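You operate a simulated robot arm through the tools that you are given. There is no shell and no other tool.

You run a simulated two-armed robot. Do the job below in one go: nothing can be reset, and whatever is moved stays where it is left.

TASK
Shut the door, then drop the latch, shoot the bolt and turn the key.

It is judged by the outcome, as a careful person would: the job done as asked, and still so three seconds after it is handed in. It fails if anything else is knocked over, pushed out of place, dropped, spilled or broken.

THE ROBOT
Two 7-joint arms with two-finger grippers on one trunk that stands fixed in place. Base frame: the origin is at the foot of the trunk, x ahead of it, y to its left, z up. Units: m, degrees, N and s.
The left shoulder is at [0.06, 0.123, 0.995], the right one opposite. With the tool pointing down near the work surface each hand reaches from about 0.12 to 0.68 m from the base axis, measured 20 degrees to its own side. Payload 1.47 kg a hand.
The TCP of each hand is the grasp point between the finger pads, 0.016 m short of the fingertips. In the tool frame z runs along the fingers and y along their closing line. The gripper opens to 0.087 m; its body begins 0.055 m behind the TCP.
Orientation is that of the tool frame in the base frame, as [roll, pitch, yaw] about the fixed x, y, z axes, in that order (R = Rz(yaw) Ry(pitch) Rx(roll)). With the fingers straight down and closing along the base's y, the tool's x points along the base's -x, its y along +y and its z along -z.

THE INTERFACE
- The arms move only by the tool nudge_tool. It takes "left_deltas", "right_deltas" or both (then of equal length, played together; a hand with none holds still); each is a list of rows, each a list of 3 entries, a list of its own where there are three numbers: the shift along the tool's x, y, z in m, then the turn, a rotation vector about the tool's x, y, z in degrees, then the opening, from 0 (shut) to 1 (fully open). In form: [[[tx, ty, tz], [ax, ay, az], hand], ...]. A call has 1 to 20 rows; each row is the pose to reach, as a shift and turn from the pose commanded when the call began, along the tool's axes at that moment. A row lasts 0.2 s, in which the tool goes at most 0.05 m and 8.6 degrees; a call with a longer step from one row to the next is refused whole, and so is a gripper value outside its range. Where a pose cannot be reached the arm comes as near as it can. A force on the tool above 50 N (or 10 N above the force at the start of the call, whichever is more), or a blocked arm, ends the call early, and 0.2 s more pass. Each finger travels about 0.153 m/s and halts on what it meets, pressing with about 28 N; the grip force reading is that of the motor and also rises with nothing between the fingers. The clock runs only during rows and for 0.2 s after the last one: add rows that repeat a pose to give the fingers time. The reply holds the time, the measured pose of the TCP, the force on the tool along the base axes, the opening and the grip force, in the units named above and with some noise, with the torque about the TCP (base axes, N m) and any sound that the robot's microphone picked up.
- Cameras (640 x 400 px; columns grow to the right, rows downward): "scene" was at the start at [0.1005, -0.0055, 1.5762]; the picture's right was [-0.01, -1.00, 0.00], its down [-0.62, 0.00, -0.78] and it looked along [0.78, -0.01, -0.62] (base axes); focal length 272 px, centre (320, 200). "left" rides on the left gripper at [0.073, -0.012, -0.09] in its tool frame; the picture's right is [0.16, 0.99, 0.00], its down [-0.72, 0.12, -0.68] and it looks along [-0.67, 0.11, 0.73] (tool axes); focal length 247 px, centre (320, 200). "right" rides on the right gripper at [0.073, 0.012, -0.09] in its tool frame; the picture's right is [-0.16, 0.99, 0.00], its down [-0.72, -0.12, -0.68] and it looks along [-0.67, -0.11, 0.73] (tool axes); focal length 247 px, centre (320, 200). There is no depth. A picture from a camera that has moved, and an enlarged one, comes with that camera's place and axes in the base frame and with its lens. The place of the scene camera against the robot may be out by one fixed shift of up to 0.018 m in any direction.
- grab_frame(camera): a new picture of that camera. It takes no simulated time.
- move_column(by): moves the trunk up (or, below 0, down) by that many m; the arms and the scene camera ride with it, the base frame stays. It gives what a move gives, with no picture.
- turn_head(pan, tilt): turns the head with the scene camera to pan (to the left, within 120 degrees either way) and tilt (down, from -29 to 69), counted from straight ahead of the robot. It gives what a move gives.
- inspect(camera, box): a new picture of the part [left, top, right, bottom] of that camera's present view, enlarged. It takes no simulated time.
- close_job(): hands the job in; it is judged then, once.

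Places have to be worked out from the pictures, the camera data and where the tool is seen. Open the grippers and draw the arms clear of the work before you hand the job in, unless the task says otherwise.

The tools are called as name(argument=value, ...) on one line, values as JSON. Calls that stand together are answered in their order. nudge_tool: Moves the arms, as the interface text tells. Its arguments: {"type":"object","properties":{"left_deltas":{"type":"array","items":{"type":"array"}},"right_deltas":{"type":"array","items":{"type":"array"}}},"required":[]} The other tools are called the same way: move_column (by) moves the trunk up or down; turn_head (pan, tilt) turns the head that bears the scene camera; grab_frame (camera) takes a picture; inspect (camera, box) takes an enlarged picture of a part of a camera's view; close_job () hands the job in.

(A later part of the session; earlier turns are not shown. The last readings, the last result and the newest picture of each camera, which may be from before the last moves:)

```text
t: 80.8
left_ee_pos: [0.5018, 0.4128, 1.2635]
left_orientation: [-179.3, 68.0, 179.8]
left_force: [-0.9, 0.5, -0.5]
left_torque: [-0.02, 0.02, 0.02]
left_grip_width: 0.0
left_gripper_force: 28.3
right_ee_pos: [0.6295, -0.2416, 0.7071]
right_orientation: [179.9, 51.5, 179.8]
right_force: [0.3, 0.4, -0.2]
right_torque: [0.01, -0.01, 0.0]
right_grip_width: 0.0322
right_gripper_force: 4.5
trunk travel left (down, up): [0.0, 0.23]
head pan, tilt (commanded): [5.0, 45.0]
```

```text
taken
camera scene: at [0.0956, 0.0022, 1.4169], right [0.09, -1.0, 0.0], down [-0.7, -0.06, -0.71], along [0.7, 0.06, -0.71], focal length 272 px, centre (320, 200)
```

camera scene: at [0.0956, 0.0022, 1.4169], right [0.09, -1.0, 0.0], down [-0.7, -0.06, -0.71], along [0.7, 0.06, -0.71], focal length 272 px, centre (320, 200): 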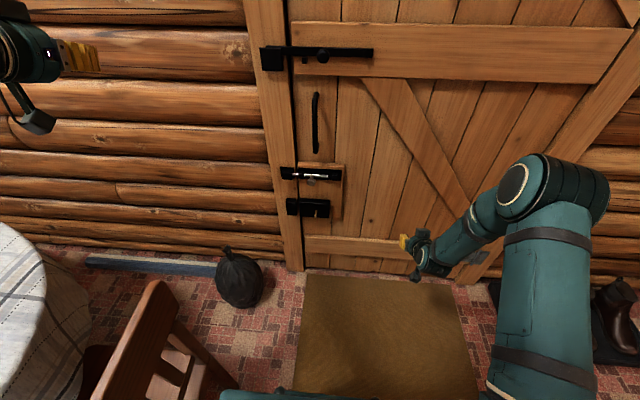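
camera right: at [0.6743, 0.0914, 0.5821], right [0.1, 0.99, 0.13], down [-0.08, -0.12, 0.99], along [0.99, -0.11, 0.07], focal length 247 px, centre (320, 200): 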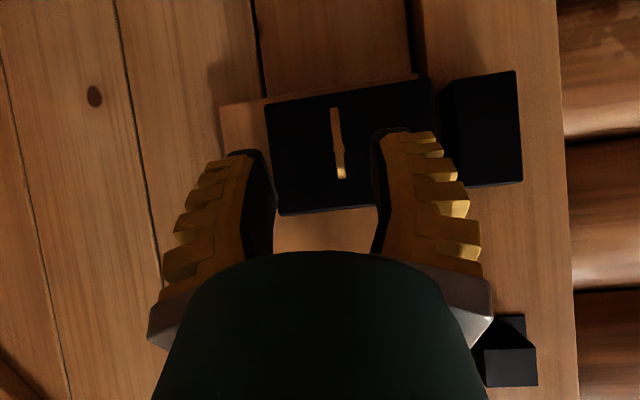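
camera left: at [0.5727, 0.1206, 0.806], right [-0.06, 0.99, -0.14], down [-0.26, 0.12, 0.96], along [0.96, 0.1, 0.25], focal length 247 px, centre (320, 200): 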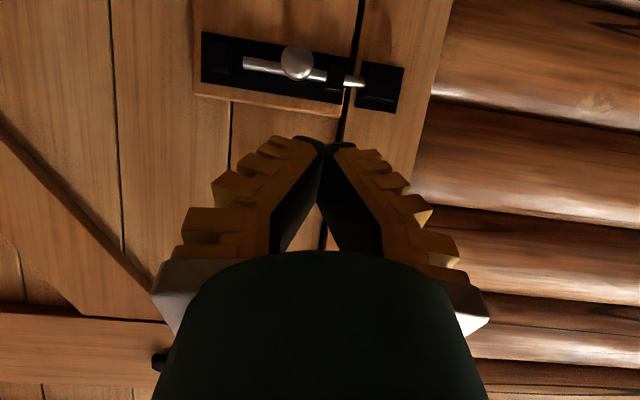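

The head is free again. I'll bring the left hand in front with a steeper 45° downward tilt, to about [0.60, 0.20, 1.0], which keeps the wrist inside its range.

nudge_tool(left_deltas=[[[0.02, -0.024, 0.021], [0, 3, 0], 0], [[0.042, -0.048, 0.042], [0, 6, 0], 0], [[0.065, -0.071, 0.063], [0, 9, 0], 0], [[0.088, -0.095, 0.085], [0, 12, 0], 0], [[0.112, -0.119, 0.106], [0, 15, 0], 0], [[0.136, -0.142, 0.127], [0, 18, 0], 0], [[0.16, -0.166, 0.148], [0, 20, 0], 0], [[0.184, -0.19, 0.169], [0, 22, 0], 0], [[0.208, -0.213, 0.19], [0, 23, 0], 0]])

grab_frame(camera="scene")

```text
t: 82.8
left_ee_pos: [0.6028, 0.2009, 1.0028]
left_orientation: [-179.8, 44.9, 179.4]
left_force: [0.7, -1.3, 0.2]
left_torque: [0.02, 0.01, 0.02]
left_grip_width: 0.0001
left_gripper_force: 28.2
right_ee_pos: [0.6305, -0.2409, 0.7066]
right_orientation: [179.9, 51.3, 179.8]
right_force: [-0.3, 0.8, 0.5]
right_torque: [0.0, 0.0, 0.02]
right_grip_width: 0.0323
right_gripper_force: 4.8
trunk travel left (down, up): [0.0, 0.23]
head pan, tilt (commanded): [5.0, 45.0]
```

```text
taken
camera scene: at [0.0961, 0.0021, 1.4169], right [0.09, -1.0, 0.0], down [-0.7, -0.06, -0.71], along [0.7, 0.06, -0.71], focal length 272 px, centre (320, 200)
```

scene: 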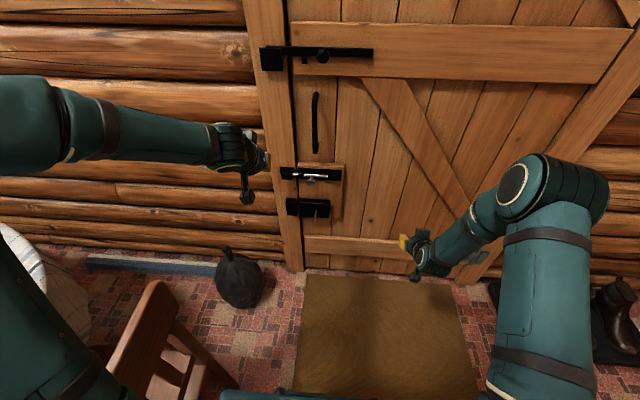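

No limit was hit and the elbow stays up on the outside. I'll continue forward and down to about [0.70, 0.10, 0.80] at a 50° tilt.

nudge_tool(left_deltas=[[[0.0125, -0.017, 0.035], [0, 1, 0], 0], [[0.025, -0.034, 0.07], [0, 2, 0], 0], [[0.0375, -0.05, 0.106], [0, 3, 0], 0], [[0.05, -0.067, 0.141], [0, 4, 0], 0], [[0.0625, -0.084, 0.177], [0, 5, 0], 0], [[0.075, -0.1, 0.212], [0, 5, 0], 0]])

grab_frame(camera="scene")

grab_frame(camera="left")

```text
t: 84.2
left_ee_pos: [0.6935, 0.097, 0.8032]
left_orientation: [-179.8, 39.9, 179.4]
left_force: [0.7, -0.9, 0.6]
left_torque: [0.0, 0.01, 0.0]
left_grip_width: 0.0006
left_gripper_force: 28.3
right_ee_pos: [0.6315, -0.2406, 0.7053]
right_orientation: [179.9, 51.4, 179.8]
right_force: [0.0, -0.4, 0.4]
right_torque: [-0.04, 0.0, -0.03]
right_grip_width: 0.0321
right_gripper_force: 4.8
trunk travel left (down, up): [0.0, 0.23]
head pan, tilt (commanded): [5.0, 45.0]
```

```text
taken
camera scene: at [0.0961, 0.0022, 1.4169], right [0.09, -1.0, 0.0], down [-0.7, -0.06, -0.71], along [0.7, 0.06, -0.71], focal length 272 px, centre (320, 200)
```

scene: 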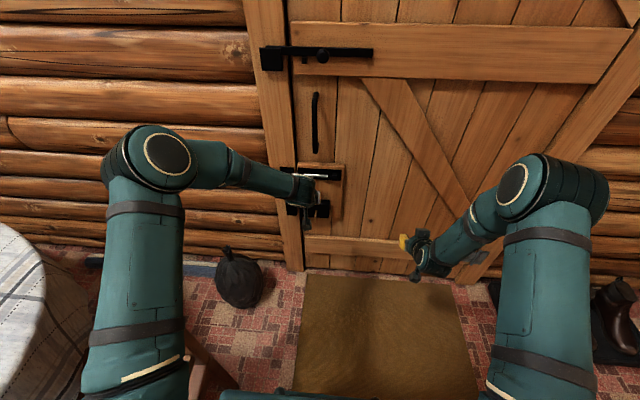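

```text
taken
camera left: at [0.5792, 0.0863, 0.8247], right [-0.11, 0.99, -0.11], down [0.12, 0.12, 0.99], along [0.99, 0.09, -0.13], focal length 247 px, centre (320, 200)
```

left: 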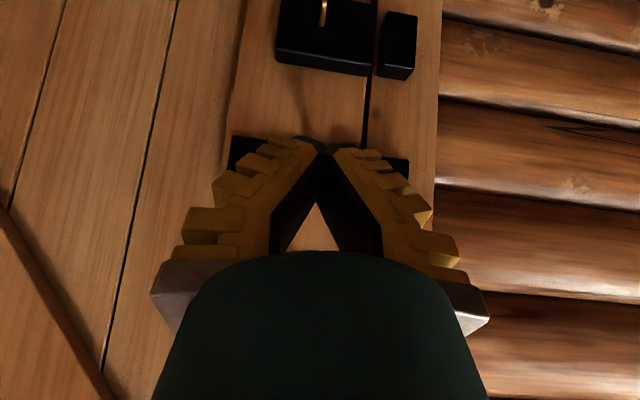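

The left arm now has the good elbow-out posture, and its camera sees the key. I'll continue down to about [0.75, 0.09, 0.65], opening the gripper part way.

nudge_tool(left_deltas=[[[0.0137, -0.002, 0.0384], [0, 0, 0], 0.2], [[0.0274, -0.004, 0.0768], [0, 0, 0], 0.4], [[0.041, -0.006, 0.1152], [0, 0, 0], 0.5], [[0.0548, -0.007, 0.1536], [0, 0, 0], 0.5]])

grab_frame(camera="left")

grab_frame(camera="scene")

```text
t: 85.2
left_ee_pos: [0.752, 0.0847, 0.6468]
left_orientation: [-179.6, 39.9, 179.4]
left_force: [-0.5, -0.2, 0.8]
left_torque: [-0.03, 0.01, 0.01]
left_grip_width: 0.0489
left_gripper_force: 4.3
right_ee_pos: [0.6304, -0.241, 0.7055]
right_orientation: [179.9, 51.4, 179.8]
right_force: [0.4, 0.1, 0.2]
right_torque: [0.01, -0.01, 0.0]
right_grip_width: 0.0322
right_gripper_force: 4.3
trunk travel left (down, up): [0.0, 0.23]
head pan, tilt (commanded): [5.0, 45.0]
```

```text
taken
camera left: at [0.638, 0.0756, 0.6701], right [-0.11, 0.99, -0.11], down [0.12, 0.12, 0.99], along [0.99, 0.09, -0.13], focal length 247 px, centre (320, 200)
```

left: 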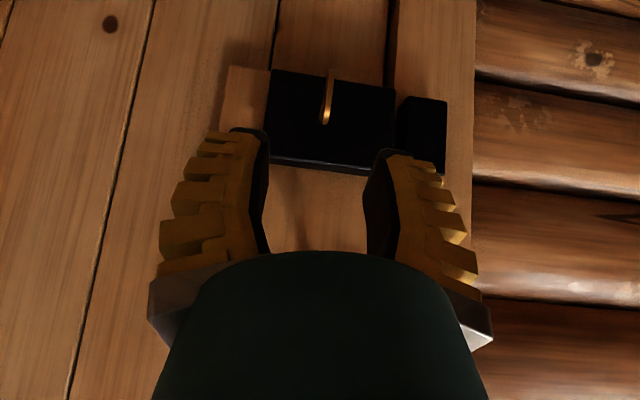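

```text
taken
camera scene: at [0.0962, 0.0022, 1.4169], right [0.09, -1.0, 0.0], down [-0.7, -0.06, -0.71], along [0.7, 0.06, -0.71], focal length 272 px, centre (320, 200)
```

scene: 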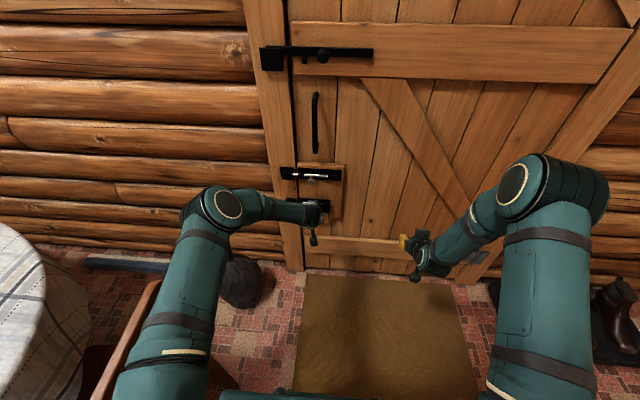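

The left arm moves freely, and its camera puts the key at y = 0.089, z = 0.561. I'll go to the pre-grip point 4.5 cm short of the bow, easing the tilt to 38°.

nudge_tool(left_deltas=[[[0.003, 0.0016, 0.024], [0, -4, 0], 0.5], [[0.006, 0.0032, 0.047], [0, -8, 0], 0.5], [[0.009, 0.0046, 0.0707], [0, -12, 0], 0.5], [[0.009, 0.0046, 0.0707], [0, -12, 0], 0.5]])

grab_frame(camera="left")

inspect(camera="left", box=[240, 60, 400, 160])

```text
t: 86.2
left_ee_pos: [0.7907, 0.093, 0.5865]
left_orientation: [-179.7, 52.1, 179.6]
left_force: [-0.6, -0.5, -0.5]
left_torque: [-0.01, 0.01, 0.0]
left_grip_width: 0.0491
left_gripper_force: 3.9
right_ee_pos: [0.6299, -0.242, 0.7052]
right_orientation: [179.9, 51.4, 179.9]
right_force: [0.6, 0.7, 0.4]
right_torque: [-0.02, 0.0, 0.03]
right_grip_width: 0.0322
right_gripper_force: 4.6
trunk travel left (down, up): [0.0, 0.23]
head pan, tilt (commanded): [5.0, 45.0]
```

```text
taken
camera left: at [0.6734, 0.0824, 0.5854], right [-0.08, 0.99, -0.13], down [-0.09, 0.12, 0.99], along [0.99, 0.09, 0.08], focal length 247 px, centre (320, 200)
```

left: 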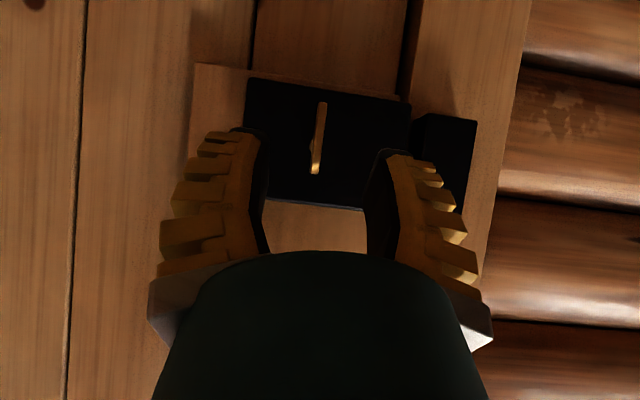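

```text
4.00 times, centred on (320, 110) of left
camera zoom: at [0.6734, 0.0824, 0.5854], right [-0.08, 0.99, -0.13], down [-0.09, 0.12, 0.99], along [0.99, 0.09, 0.08], focal length 988 px, centre (320, 560)
```

zoom: 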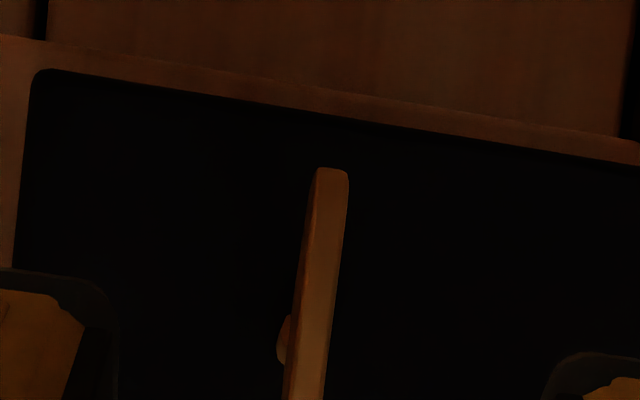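

The key lies between the fingers at y ≈ 0.090. I'll slide the open fingers straight in over the bow.

nudge_tool(left_deltas=[[[0, -0.0015, 0.012], [0, 0, 0], 0.5], [[0, -0.003, 0.024], [0, 0, 0], 0.5], [[0, -0.003, 0.035], [0, 0, 0], 0.5], [[0, -0.003, 0.044], [0, 0, 0], 0.5]])

grab_frame(camera="left")

inspect(camera="scene", box=[270, 170, 366, 230])

```text
t: 87.2
left_ee_pos: [0.8224, 0.0885, 0.5591]
left_orientation: [-179.6, 51.9, 179.6]
left_force: [0.5, -0.8, -0.7]
left_torque: [0.01, 0.01, 0.02]
left_grip_width: 0.0492
left_gripper_force: 4.1
right_ee_pos: [0.6318, -0.2403, 0.7061]
right_orientation: [179.9, 51.4, 179.9]
right_force: [0.0, 0.8, -0.8]
right_torque: [-0.02, 0.03, 0.0]
right_grip_width: 0.0323
right_gripper_force: 4.5
trunk travel left (down, up): [0.0, 0.23]
head pan, tilt (commanded): [5.0, 45.0]
```

```text
taken
camera left: at [0.7058, 0.0783, 0.557], right [-0.08, 0.99, -0.13], down [-0.09, 0.12, 0.99], along [0.99, 0.09, 0.08], focal length 247 px, centre (320, 200)
```

left: 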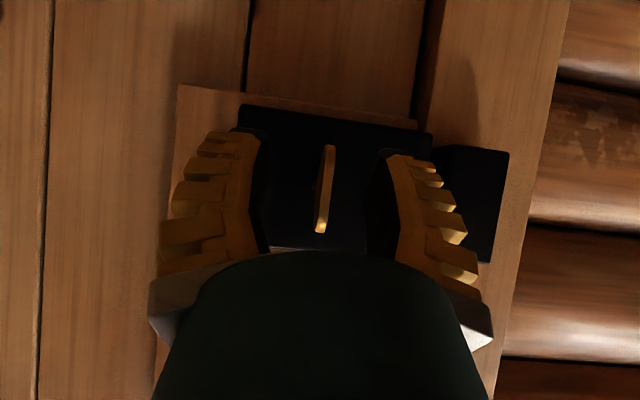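

```text
6.67 times, centred on (318, 200) of scene
camera zoom: at [0.0957, 0.0022, 1.417], right [0.09, -1.0, 0.0], down [-0.7, -0.06, -0.71], along [0.7, 0.06, -0.71], focal length 1810 px, centre (333, 200)
```

zoom: 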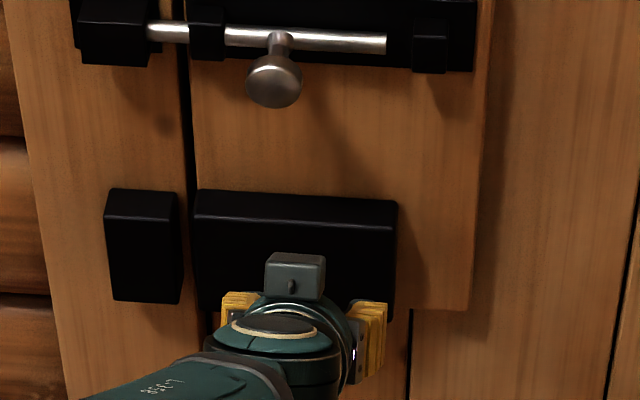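

The bow sits exactly at the grasp point between the pads. I'll close on it.

nudge_tool(left_deltas=[[[0, 0, 0], [0, 0, 0], 0.2], [[0, 0, 0], [0, 0, 0], 0], [[0, 0, 0], [0, 0, 0], 0], [[0, 0, 0], [0, 0, 0], 0]])

grab_frame(camera="left")

```text
t: 88.2
left_ee_pos: [0.8219, 0.0907, 0.5584]
left_orientation: [-179.8, 52.0, 179.7]
left_force: [-10.6, 15.5, 0.3]
left_torque: [0.01, 0.1, 0.18]
left_grip_width: 0.0062
left_gripper_force: 30.0
right_ee_pos: [0.6296, -0.2413, 0.7078]
right_orientation: [179.8, 51.4, 179.8]
right_force: [-0.3, -0.6, -0.1]
right_torque: [0.02, 0.02, -0.01]
right_grip_width: 0.0325
right_gripper_force: 4.7
trunk travel left (down, up): [0.0, 0.23]
head pan, tilt (commanded): [5.0, 45.0]
```

```text
taken
camera left: at [0.7056, 0.0801, 0.5573], right [-0.09, 0.99, -0.13], down [-0.09, 0.12, 0.99], along [0.99, 0.1, 0.08], focal length 247 px, centre (320, 200)
```

left: 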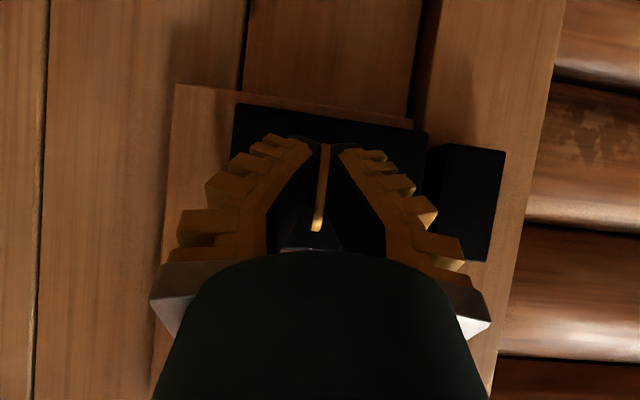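

The bow is firmly held, 6 mm between the pads. I'll relax the small side load and test a gentle anticlockwise turn of 12°, toward the frame, about the key's own axis, watching the torque.

nudge_tool(left_deltas=[[[0, 0.002, -0.001], [0, 0, 0], 0], [[0, 0.002, -0.001], [2.5, 0, -3.2], 0], [[0, 0.002, -0.001], [4.9, 0, -6.3], 0], [[0, 0.002, -0.001], [7.4, 0, -9.5], 0]])

grab_frame(camera="left")

inspect(camera="left", box=[240, 100, 400, 200])

```text
t: 89.2
left_ee_pos: [0.8225, 0.0905, 0.5587]
left_orientation: [-160.4, 50.3, -165.4]
left_force: [-10.0, 11.5, 0.0]
left_torque: [-0.02, -0.21, 0.17]
left_grip_width: 0.0061
left_gripper_force: 30.1
right_ee_pos: [0.63, -0.2415, 0.706]
right_orientation: [179.9, 51.4, 179.8]
right_force: [-0.4, 0.1, 0.7]
right_torque: [0.05, -0.01, -0.01]
right_grip_width: 0.0321
right_gripper_force: 4.8
trunk travel left (down, up): [0.0, 0.23]
head pan, tilt (commanded): [5.0, 45.0]
```

```text
taken
camera left: at [0.7056, 0.0801, 0.56], right [-0.08, 0.94, -0.33], down [-0.08, 0.33, 0.94], along [0.99, 0.11, 0.05], focal length 247 px, centre (320, 200)
```

left: 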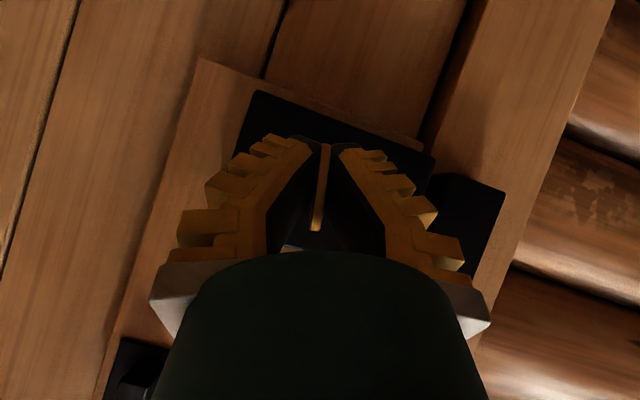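

```text
4.00 times, centred on (320, 150) of left
camera zoom: at [0.7056, 0.0801, 0.56], right [-0.08, 0.94, -0.33], down [-0.08, 0.33, 0.94], along [0.99, 0.11, 0.05], focal length 988 px, centre (320, 400)
```

zoom: 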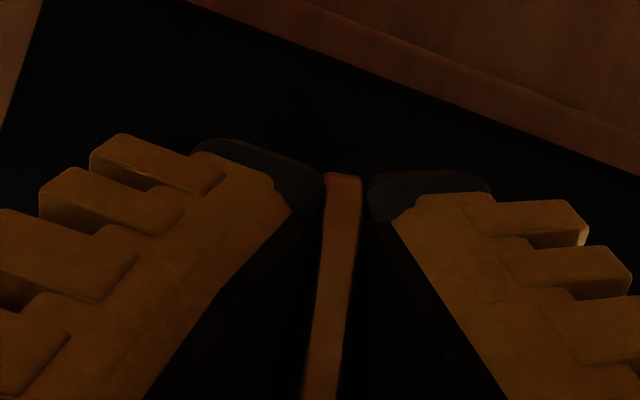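

The key turned with the gripper with almost no torque, so anticlockwise is the free direction. I'll go on turning about the same axis, another 30°.

nudge_tool(left_deltas=[[[0, 0, 0], [3.7, 0, -4.7], 0], [[0, 0, 0], [7.4, 0, -9.5], 0], [[0, 0, 0], [11.1, 0, -14.2], 0], [[0, 0, 0], [14.7, 0, -18.9], 0], [[0, 0, 0], [18.4, 0, -23.7], 0]])

grab_frame(camera="left")

inspect(camera="scene", box=[270, 170, 366, 230])

```text
t: 90.4
left_ee_pos: [0.8198, 0.0904, 0.5604]
left_orientation: [-124.7, 35.2, -139.4]
left_force: [0.4, 41.7, -22.3]
left_torque: [0.08, 0.49, 0.0]
left_grip_width: 0.0
left_gripper_force: 29.9
left hand out of reach, approached as far as the arm can: row 5
right_ee_pos: [0.6304, -0.2391, 0.7054]
right_orientation: [-179.9, 51.3, -179.9]
right_force: [0.6, 0.0, 0.5]
right_torque: [0.02, 0.02, 0.0]
right_grip_width: 0.0323
right_gripper_force: 4.8
trunk travel left (down, up): [0.0, 0.23]
head pan, tilt (commanded): [5.0, 45.0]
```

```text
taken
camera left: at [0.7036, 0.0792, 0.5685], right [-0.11, 0.65, -0.75], down [-0.09, 0.75, 0.66], along [0.99, 0.14, -0.02], focal length 247 px, centre (320, 200)
```

left: 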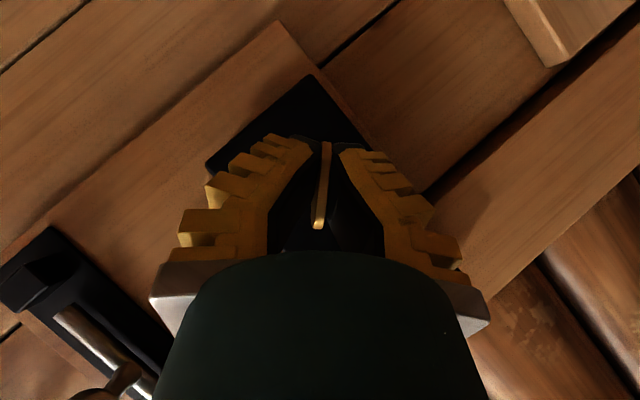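

```text
6.67 times, centred on (318, 200) of scene
camera zoom: at [0.0981, 0.0053, 1.4164], right [0.09, -1.0, 0.0], down [-0.71, -0.06, -0.71], along [0.7, 0.06, -0.71], focal length 1810 px, centre (333, 200)
```

zoom: 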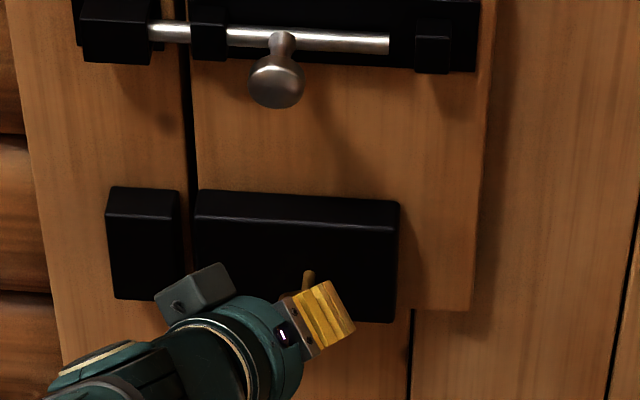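

The key has turned about 42° with the gripper, but a side load has built up, so the hand is a few millimetres off the key axis. I'll look closely, then ease the hand over before going on.

inspect(camera="left", box=[240, 110, 400, 210])

nudge_tool(left_deltas=[[[0, 0.002, 0], [0, 0, 0], 0], [[0, 0.004, 0], [0, 0, 0], 0], [[0, 0.004, 0], [0, 0, 0], 0]])

inspect(camera="left", box=[240, 110, 400, 210])

```text
4.00 times, centred on (320, 160) of left
camera zoom: at [0.7036, 0.0792, 0.5685], right [-0.11, 0.65, -0.75], down [-0.09, 0.75, 0.66], along [0.99, 0.14, -0.02], focal length 988 px, centre (320, 360)
```

zoom: 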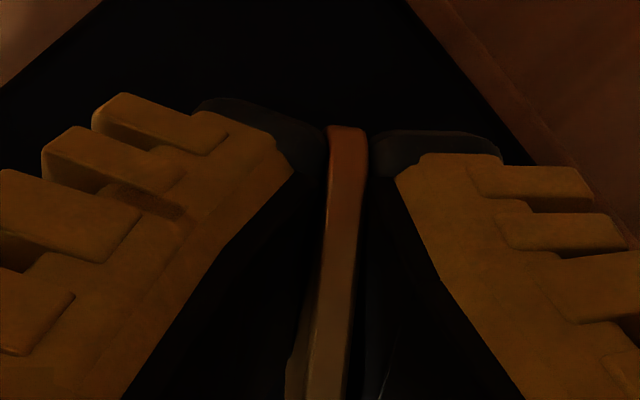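

```text
t: 91.2
left_ee_pos: [0.8186, 0.0903, 0.5594]
left_orientation: [-124.6, 35.4, -139.6]
left_force: [5.2, 36.4, -14.1]
left_torque: [0.02, 0.14, 0.33]
left_grip_width: 0.0061
left_gripper_force: 30.3
right_ee_pos: [0.6308, -0.24, 0.7066]
right_orientation: [180.0, 51.3, 179.9]
right_force: [0.7, -0.1, -0.2]
right_torque: [-0.04, 0.02, -0.01]
right_grip_width: 0.0322
right_gripper_force: 4.6
trunk travel left (down, up): [0.0, 0.23]
head pan, tilt (commanded): [5.0, 45.0]
```

```text
4.00 times, centred on (320, 160) of left
camera zoom: at [0.703, 0.0798, 0.5684], right [-0.1, 0.65, -0.75], down [-0.08, 0.75, 0.66], along [0.99, 0.13, -0.02], focal length 988 px, centre (320, 360)
```

zoom: 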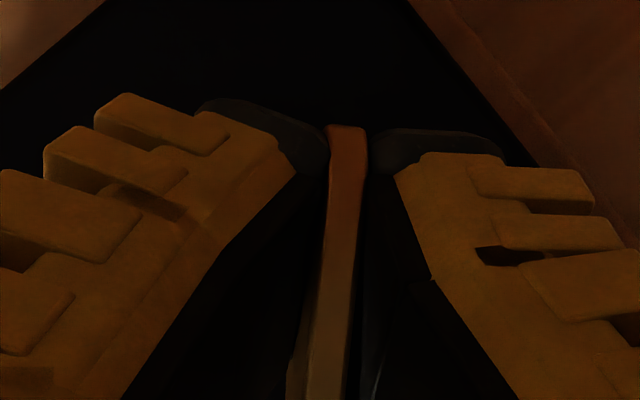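

The pads hold the bow well, but the arm is at the edge of its range with this tilt. I'll pivot the tool within the bow's plane to reduce the tilt, which should let it turn further.

nudge_tool(left_deltas=[[[0, 0.002, 0], [0, -3, 0], 0], [[0, 0.003, 0], [0, -6, 0], 0], [[0, 0.004, 0], [0, -9, 0], 0], [[0, 0.004, 0], [0, -12, 0], 0]])

grab_frame(camera="left")

grab_frame(camera="scene")

```text
t: 92.2
left_ee_pos: [0.8192, 0.086, 0.558]
left_orientation: [-116.2, 41.3, -126.9]
left_force: [-1.4, 15.7, -18.5]
left_torque: [-0.08, 0.7, -0.33]
left_grip_width: 0.006
left_gripper_force: 30.6
right_ee_pos: [0.6313, -0.2402, 0.7049]
right_orientation: [180.0, 51.3, 179.9]
right_force: [-0.1, 0.1, 1.1]
right_torque: [0.01, -0.02, -0.04]
right_grip_width: 0.0324
right_gripper_force: 4.2
trunk travel left (down, up): [0.0, 0.23]
head pan, tilt (commanded): [5.0, 45.0]
```

```text
taken
camera left: at [0.7049, 0.0617, 0.5473], right [-0.07, 0.63, -0.77], down [-0.28, 0.73, 0.62], along [0.96, 0.26, 0.13], focal length 247 px, centre (320, 200)
```

left: 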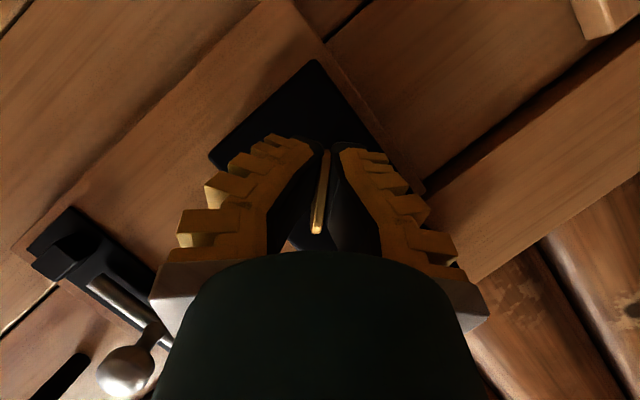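

```text
taken
camera scene: at [0.0977, 0.0033, 1.4167], right [0.09, -1.0, 0.0], down [-0.71, -0.06, -0.71], along [0.7, 0.06, -0.71], focal length 272 px, centre (320, 200)
```

scene: 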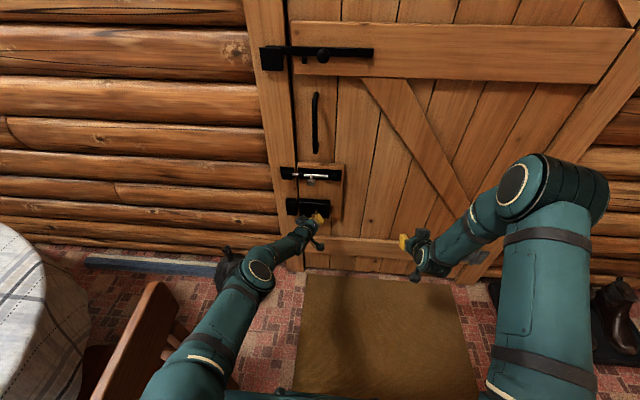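

That worked: the tilt is down to 27° and the side load has dropped. I'll continue turning anticlockwise about the key axis, another 24°.

nudge_tool(left_deltas=[[[0, 0.003, 0], [2.7, 0, -5.35], 0], [[0, 0.004, 0], [5.4, 0, -10.7], 0], [[0, 0.004, 0], [8.1, 0, -16], 0], [[0, 0.004, 0], [10.8, 0, -21.4], 0]])

grab_frame(camera="left")

inspect(camera="scene", box=[270, 170, 366, 230])

```text
t: 93.3
left_ee_pos: [0.8076, 0.0882, 0.5605]
left_orientation: [-103.8, 22.1, -119.8]
left_force: [-0.2, 13.4, -26.6]
left_torque: [-0.03, 0.15, 0.23]
left_grip_width: 0.006
left_gripper_force: 30.0
left hand out of reach, approached as far as the arm can: row 2, 3, 4
right_ee_pos: [0.6308, -0.2408, 0.706]
right_orientation: [179.9, 51.2, 179.9]
right_force: [-0.3, -0.1, -0.3]
right_torque: [-0.03, 0.01, 0.01]
right_grip_width: 0.0324
right_gripper_force: 4.1
trunk travel left (down, up): [0.0, 0.23]
head pan, tilt (commanded): [5.0, 45.0]
stopped in row 4 (left hand): the force on the tool passed its limit at 53 N (the readings are from after the stop); the commanded pose is now the measured one
```

```text
taken
camera left: at [0.6943, 0.0609, 0.5641], right [-0.1, 0.3, -0.95], down [-0.27, 0.91, 0.32], along [0.96, 0.29, -0.01], focal length 247 px, centre (320, 200)
```

left: 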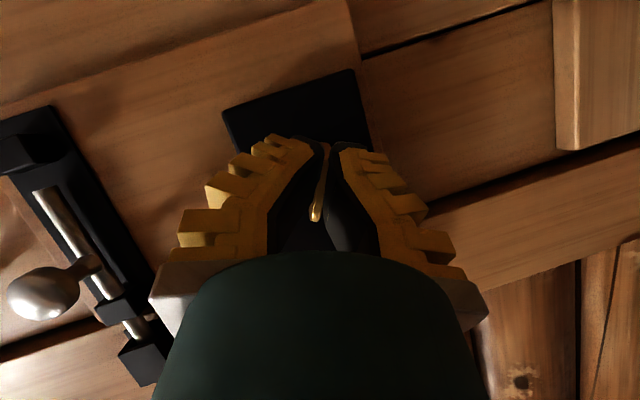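

```text
6.67 times, centred on (318, 200) of scene
camera zoom: at [0.0985, 0.0029, 1.4168], right [0.09, -1.0, 0.0], down [-0.71, -0.06, -0.71], along [0.7, 0.06, -0.71], focal length 1810 px, centre (333, 200)
```

zoom: 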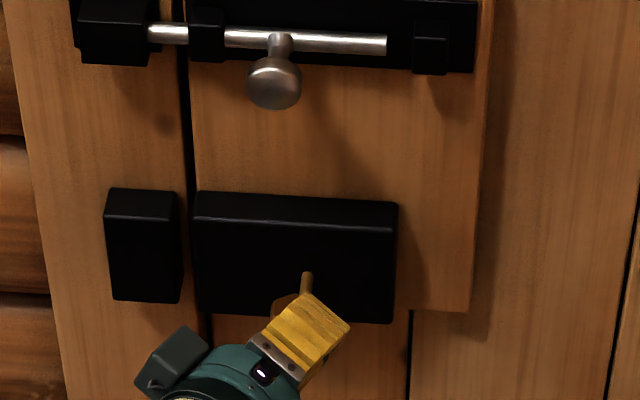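

The gripper has turned about 65° in all and slid slightly outward on the bow. I'll look closely at the key's own angle before deciding how to finish.

inspect(camera="left", box=[250, 110, 410, 210])

inspect(camera="scene", box=[294, 194, 342, 224])

```text
4.00 times, centred on (330, 160) of left
camera zoom: at [0.6943, 0.0609, 0.5641], right [-0.1, 0.3, -0.95], down [-0.27, 0.91, 0.32], along [0.96, 0.29, -0.01], focal length 988 px, centre (280, 360)
```

zoom: 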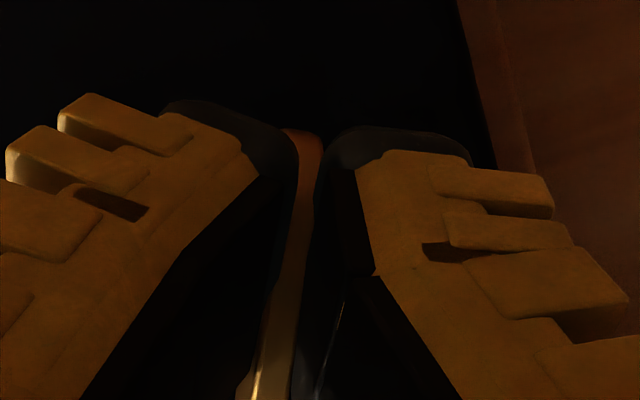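

```text
13.33 times, centred on (318, 209) of scene
camera zoom: at [0.0985, 0.0029, 1.4168], right [0.09, -1.0, 0.0], down [-0.71, -0.06, -0.71], along [0.7, 0.06, -0.71], focal length 3619 px, centre (347, 80)
```

zoom: 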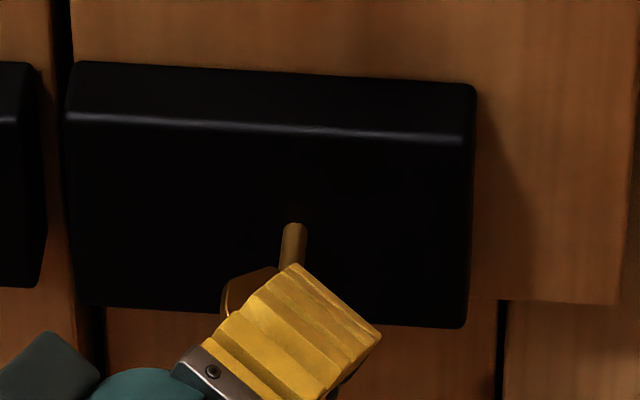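

The bow looks well turned, showing its flat from above. I'll open the fingers and back straight off to see the key's actual angle.

nudge_tool(left_deltas=[[[0, 0, 0], [0, 0, 0], 0.3], [[0, 0, 0], [0, 0, 0], 0.5], [[0, 0, -0.02], [0, 0, 0], 0.5], [[0, 0, -0.05], [0, 0, 0], 0.5], [[0, 0, -0.08], [0, 0, 0], 0.5]])

grab_frame(camera="left")

inspect(camera="scene", box=[280, 180, 360, 230])

```text
t: 94.5
left_ee_pos: [0.7368, 0.1194, 0.5842]
left_orientation: [-103.1, 22.3, -119.7]
left_force: [0.4, -0.3, -0.3]
left_torque: [0.02, 0.02, -0.02]
left_grip_width: 0.0493
left_gripper_force: 3.5
right_ee_pos: [0.6301, -0.2413, 0.7074]
right_orientation: [179.9, 51.4, 179.8]
right_force: [-0.5, -0.2, 0.2]
right_torque: [-0.02, -0.02, 0.02]
right_grip_width: 0.0323
right_gripper_force: 5.0
trunk travel left (down, up): [0.0, 0.23]
head pan, tilt (commanded): [5.0, 45.0]
```

```text
taken
camera left: at [0.6232, 0.0912, 0.5874], right [-0.09, 0.3, -0.95], down [-0.27, 0.91, 0.31], along [0.96, 0.29, 0.01], focal length 247 px, centre (320, 200)
```

left: 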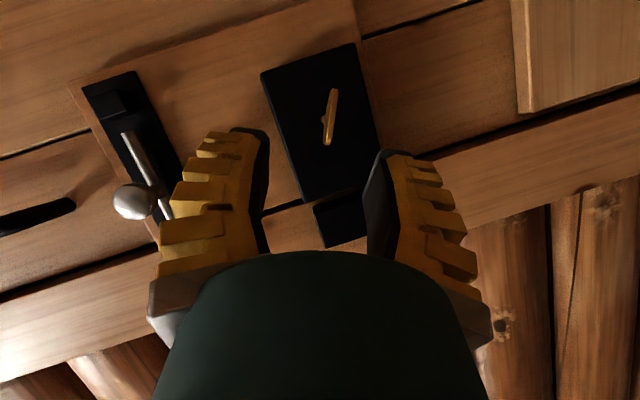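

```text
8.00 times, centred on (320, 205) of scene
camera zoom: at [0.0955, 0.002, 1.417], right [0.09, -1.0, 0.0], down [-0.7, -0.06, -0.71], along [0.7, 0.06, -0.71], focal length 2172 px, centre (320, 160)
```

zoom: 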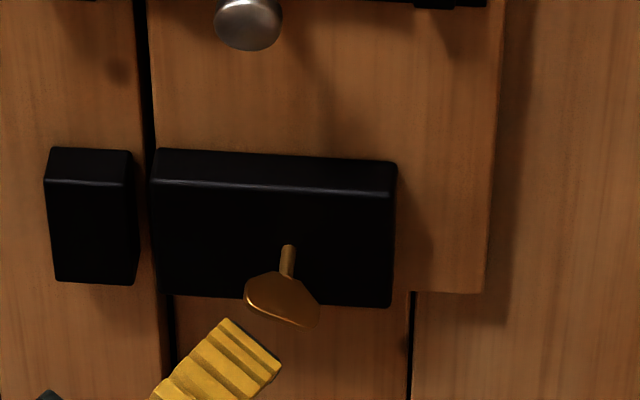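

The key itself has turned about 66° anticlockwise, with the bow's left end still about 24° above level. It should need the rest of a quarter turn, so I'll roll the hand back to a normal attitude above the key to regrip or press that end down.

nudge_tool(left_deltas=[[[-0.003, -0.007, 0.0017], [-3.6, -0.1, 7], 0.5], [[-0.006, -0.014, 0.0034], [-7.2, -0.2, 14], 0.4], [[-0.009, -0.021, 0.005], [-10.8, -0.3, 20.9], 0.3], [[-0.012, -0.028, 0.0067], [-14.4, -0.4, 27.9], 0.2], [[-0.015, -0.035, 0.0084], [-18, -0.5, 34.9], 0.1], [[-0.018, -0.042, 0.01], [-21.6, -0.6, 41.9], 0], [[-0.02, -0.049, 0.0117], [-25.2, -0.8, 48.8], 0], [[-0.0226, -0.0557, 0.0134], [-28.8, -0.9, 55.8], 0]])

grab_frame(camera="left")

grab_frame(camera="scene")

```text
t: 96.3
left_ee_pos: [0.7615, 0.1065, 0.6415]
left_orientation: [-176.9, 62.6, -176.5]
left_force: [0.0, -0.6, 0.6]
left_torque: [0.02, 0.0, 0.01]
left_grip_width: 0.0001
left_gripper_force: 27.6
right_ee_pos: [0.6295, -0.2416, 0.7079]
right_orientation: [179.8, 51.4, 179.8]
right_force: [0.8, 0.6, 0.1]
right_torque: [0.02, 0.01, 0.01]
right_grip_width: 0.0326
right_gripper_force: 4.3
trunk travel left (down, up): [0.0, 0.23]
head pan, tilt (commanded): [5.0, 45.0]
```

```text
taken
camera left: at [0.6481, 0.0928, 0.6187], right [-0.09, 0.98, -0.16], down [-0.28, 0.14, 0.95], along [0.96, 0.13, 0.26], focal length 247 px, centre (320, 200)
```

left: 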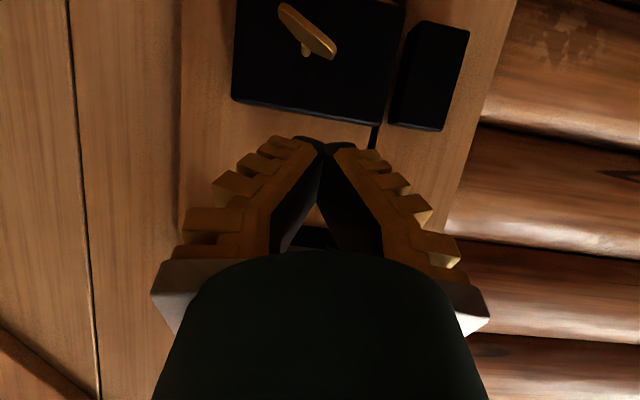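

```text
taken
camera scene: at [0.0955, 0.0021, 1.417], right [0.09, -1.0, 0.0], down [-0.7, -0.06, -0.71], along [0.7, 0.06, -0.71], focal length 272 px, centre (320, 200)
```

scene: 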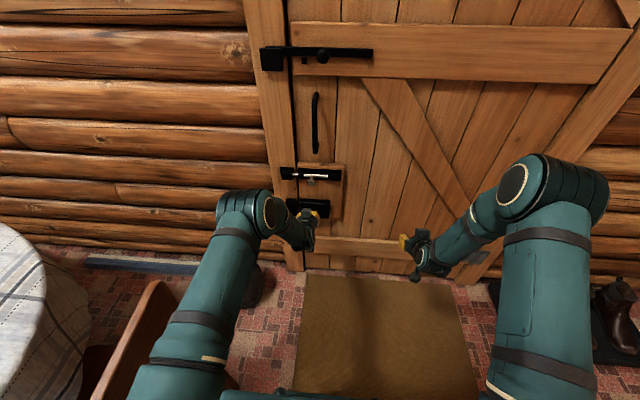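

Measured from this camera, the key has turned about 63°, with the bow's left end at about [y 0.110, z 0.568]. I'll bring the closed fingertips above that left end, keeping below the bolt knob.

nudge_tool(left_deltas=[[[0.012, 0, 0.0166], [0, 0, 0], 0], [[0.0239, 0, 0.0332], [0, 0, 0], 0], [[0.017, 0, 0.047], [0, 0, 0], 0], [[0.01, 0, 0.06], [0, 0, 0], 0], [[0.0027, 0, 0.0741], [0, 0, 0], 0]])

grab_frame(camera="left")

inspect(camera="scene", box=[280, 170, 360, 220])

```text
t: 97.5
left_ee_pos: [0.8264, 0.1082, 0.6054]
left_orientation: [-176.7, 62.8, -176.3]
left_force: [0.4, 0.4, 0.3]
left_torque: [0.0, 0.0, -0.01]
left_grip_width: 0.0001
left_gripper_force: 28.4
right_ee_pos: [0.6295, -0.2404, 0.708]
right_orientation: [179.8, 51.4, 179.9]
right_force: [-0.1, 0.0, -0.1]
right_torque: [0.02, -0.03, -0.02]
right_grip_width: 0.0326
right_gripper_force: 5.0
trunk travel left (down, up): [0.0, 0.23]
head pan, tilt (commanded): [5.0, 45.0]
```

```text
taken
camera left: at [0.7119, 0.0927, 0.5812], right [-0.09, 0.98, -0.17], down [-0.27, 0.14, 0.95], along [0.96, 0.13, 0.26], focal length 247 px, centre (320, 200)
```

left: 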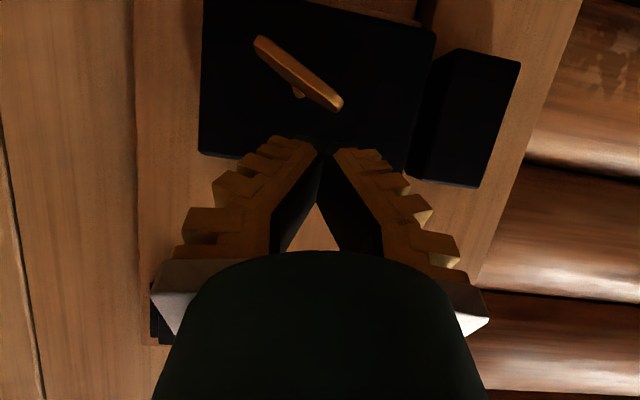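

```text
8.00 times, centred on (320, 195) of scene
camera zoom: at [0.0957, 0.0021, 1.417], right [0.09, -1.0, 0.0], down [-0.7, -0.06, -0.71], along [0.7, 0.06, -0.71], focal length 2172 px, centre (320, 240)
```

zoom: 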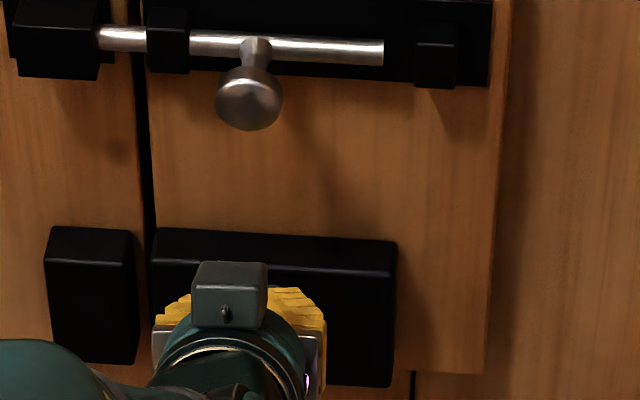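

The fist is above the bow's left end. I'll press straight down in small steps, watching for the key's end stop.

nudge_tool(left_deltas=[[[0.0036, 0, 0.0018], [0, 0, 0], 0], [[0.0071, 0, 0.0037], [0, 0, 0], 0], [[0.0107, 0, 0.0055], [0, 0, 0], 0], [[0.0142, 0, 0.0074], [0, 0, 0], 0], [[0.0178, 0, 0.0092], [0, 0, 0], 0], [[0.0213, 0, 0.011], [0, 0, 0], 0]])

grab_frame(camera="left")

```text
t: 98.9
left_ee_pos: [0.8258, 0.1064, 0.5804]
left_orientation: [-176.7, 62.8, -176.3]
left_force: [0.8, 4.8, 5.9]
left_torque: [0.03, -0.04, 0.03]
left_grip_width: 0.0064
left_gripper_force: 28.5
right_ee_pos: [0.6305, -0.2404, 0.7065]
right_orientation: [179.7, 51.4, 179.8]
right_force: [-0.8, 0.3, -0.3]
right_torque: [-0.01, 0.0, 0.0]
right_grip_width: 0.0322
right_gripper_force: 4.6
trunk travel left (down, up): [0.0, 0.23]
head pan, tilt (commanded): [5.0, 45.0]
```

```text
taken
camera left: at [0.712, 0.0923, 0.5583], right [-0.09, 0.98, -0.17], down [-0.28, 0.14, 0.95], along [0.96, 0.13, 0.26], focal length 247 px, centre (320, 200)
```

left: 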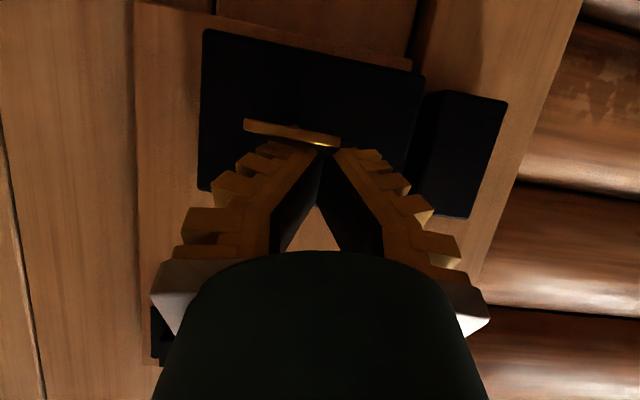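

The bow is now parallel with the lock's edges, about a quarter turn, and there is only light resistance. I'll press a little further to find the stop.

nudge_tool(left_deltas=[[[0.0027, 0, 0.0014], [0, 0, 0], 0], [[0.0053, 0, 0.0028], [0, 0, 0], 0], [[0.008, 0, 0.0042], [0, 0, 0], 0], [[0.0107, 0, 0.0055], [0, 0, 0], 0]])

grab_frame(camera="left")

inspect(camera="left", box=[190, 60, 450, 222])

```text
t: 99.8
left_ee_pos: [0.8318, 0.1061, 0.5808]
left_orientation: [-176.5, 64.0, -175.9]
left_force: [-5.2, 2.2, 16.9]
left_torque: [-0.06, 0.05, -0.05]
left_grip_width: 0.0059
left_gripper_force: 27.6
right_ee_pos: [0.6292, -0.2407, 0.7062]
right_orientation: [179.9, 51.4, 179.9]
right_force: [-0.3, 0.4, 0.5]
right_torque: [0.01, 0.0, -0.02]
right_grip_width: 0.0323
right_gripper_force: 5.1
trunk travel left (down, up): [0.0, 0.23]
head pan, tilt (commanded): [5.0, 45.0]
stopped in row 4 (left hand): the force on the tool passed its limit at 52 N (the readings are from after the stop); the commanded pose is now the measured one
```

```text
taken
camera left: at [0.7187, 0.0923, 0.5556], right [-0.09, 0.98, -0.17], down [-0.3, 0.14, 0.95], along [0.95, 0.13, 0.28], focal length 247 px, centre (320, 200)
```

left: 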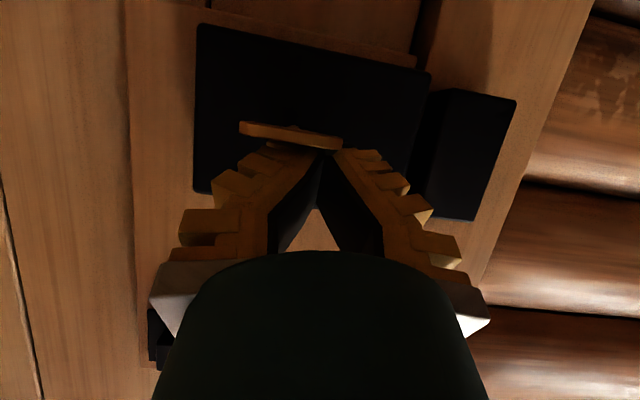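

```text
2.46 times, centred on (320, 141) of left
camera zoom: at [0.7187, 0.0923, 0.5556], right [-0.09, 0.98, -0.17], down [-0.3, 0.14, 0.95], along [0.95, 0.13, 0.28], focal length 608 px, centre (320, 345)
```

zoom: 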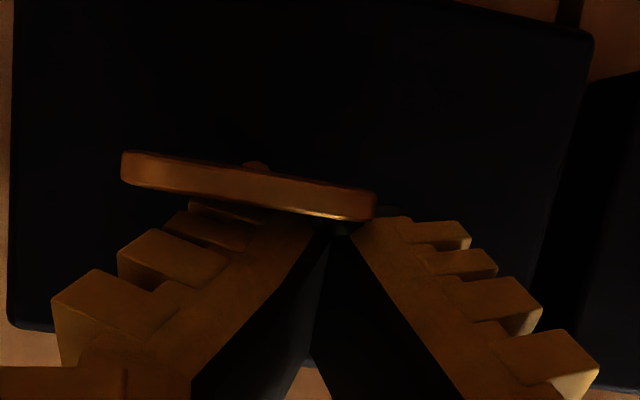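

The key met a firm stop at 52 N after a quarter turn. I'll lift off and draw back to check that it stays there.

nudge_tool(left_deltas=[[[-0.01, 0, -0.006], [0, 0, 0], 0], [[-0.018, 0, -0.01], [0, 0, 0], 0], [[-0.018, 0, -0.04], [0, 0, 0], 0], [[-0.015, 0, -0.07], [0, 0, 0], 0], [[-0.015, 0, -0.1], [0, 0, 0], 0]])

grab_frame(camera="left")

inspect(camera="left", box=[200, 0, 440, 150])

inspect(camera="scene", box=[270, 160, 366, 220])

```text
t: 101.0
left_ee_pos: [0.7501, 0.107, 0.6348]
left_orientation: [-176.5, 63.4, -176.1]
left_force: [-0.8, -0.3, -0.2]
left_torque: [0.0, 0.0, 0.02]
left_grip_width: 0.0
left_gripper_force: 27.8
right_ee_pos: [0.63, -0.2409, 0.7068]
right_orientation: [179.9, 51.4, 179.9]
right_force: [0.1, 0.0, 0.9]
right_torque: [0.0, 0.03, 0.0]
right_grip_width: 0.0325
right_gripper_force: 4.8
trunk travel left (down, up): [0.0, 0.23]
head pan, tilt (commanded): [5.0, 45.0]
```

```text
taken
camera left: at [0.6366, 0.0935, 0.6101], right [-0.08, 0.98, -0.17], down [-0.29, 0.14, 0.95], along [0.95, 0.13, 0.27], focal length 247 px, centre (320, 200)
```

left: 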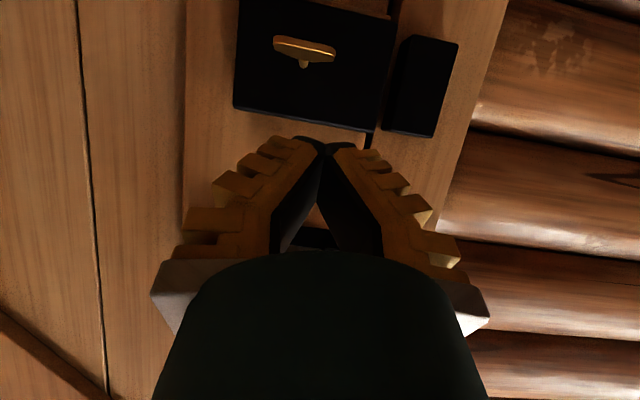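

```text
2.67 times, centred on (320, 75) of left
camera zoom: at [0.6366, 0.0935, 0.6101], right [-0.08, 0.98, -0.17], down [-0.29, 0.14, 0.95], along [0.95, 0.13, 0.27], focal length 659 px, centre (320, 533)
```

zoom: 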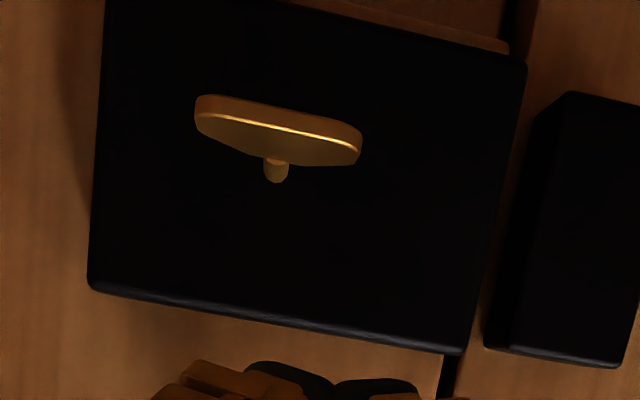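

```text
6.67 times, centred on (318, 190) of scene
camera zoom: at [0.0955, 0.0021, 1.417], right [0.09, -1.0, 0.0], down [-0.7, -0.06, -0.71], along [0.7, 0.06, -0.71], focal length 1810 px, centre (333, 267)
```

zoom: 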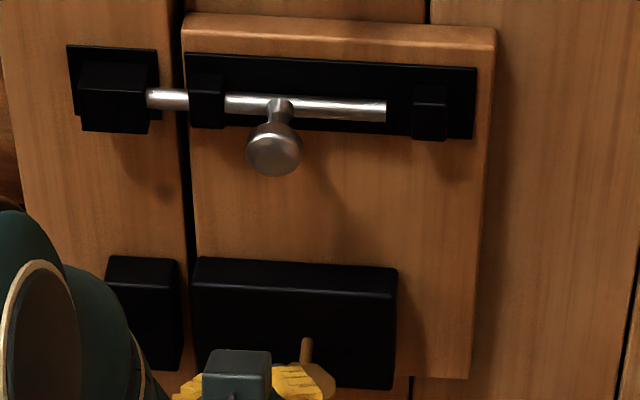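

The bow is level and stays there, but the fist may have been resting across the key's centre, so that stop might not be the key's own. I'll press again farther out, on the left end only, to be sure.

nudge_tool(left_deltas=[[[0.002, 0.007, 0.029], [0, 0, 0], 0], [[0.0044, 0.014, 0.0581], [0, 0, 0], 0], [[-0.0005, 0.015, 0.07], [0, 0, 0], 0], [[-0.0054, 0.015, 0.0823], [0, 0, 0], 0]])

grab_frame(camera="left")

```text
t: 102.0
left_ee_pos: [0.8231, 0.1216, 0.6011]
left_orientation: [-176.6, 63.3, -176.2]
left_force: [0.2, -0.1, -0.7]
left_torque: [-0.02, 0.0, -0.02]
left_grip_width: 0.0
left_gripper_force: 27.6
right_ee_pos: [0.6307, -0.241, 0.7064]
right_orientation: [179.8, 51.3, 179.9]
right_force: [-0.6, -0.6, 0.6]
right_torque: [0.0, 0.01, 0.01]
right_grip_width: 0.0322
right_gripper_force: 4.8
trunk travel left (down, up): [0.0, 0.23]
head pan, tilt (commanded): [5.0, 45.0]
```

```text
taken
camera left: at [0.7102, 0.1078, 0.576], right [-0.08, 0.98, -0.17], down [-0.29, 0.14, 0.95], along [0.95, 0.13, 0.27], focal length 247 px, centre (320, 200)
```

left: 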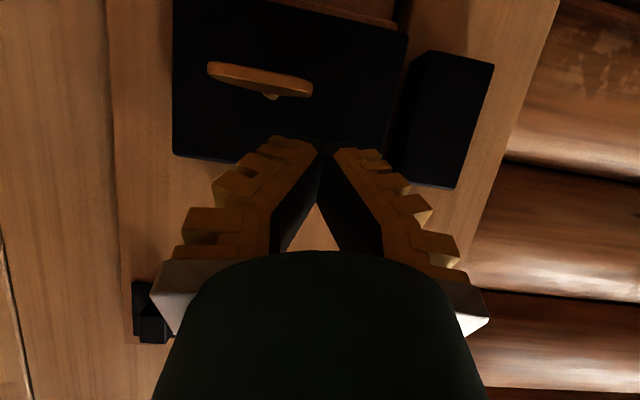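

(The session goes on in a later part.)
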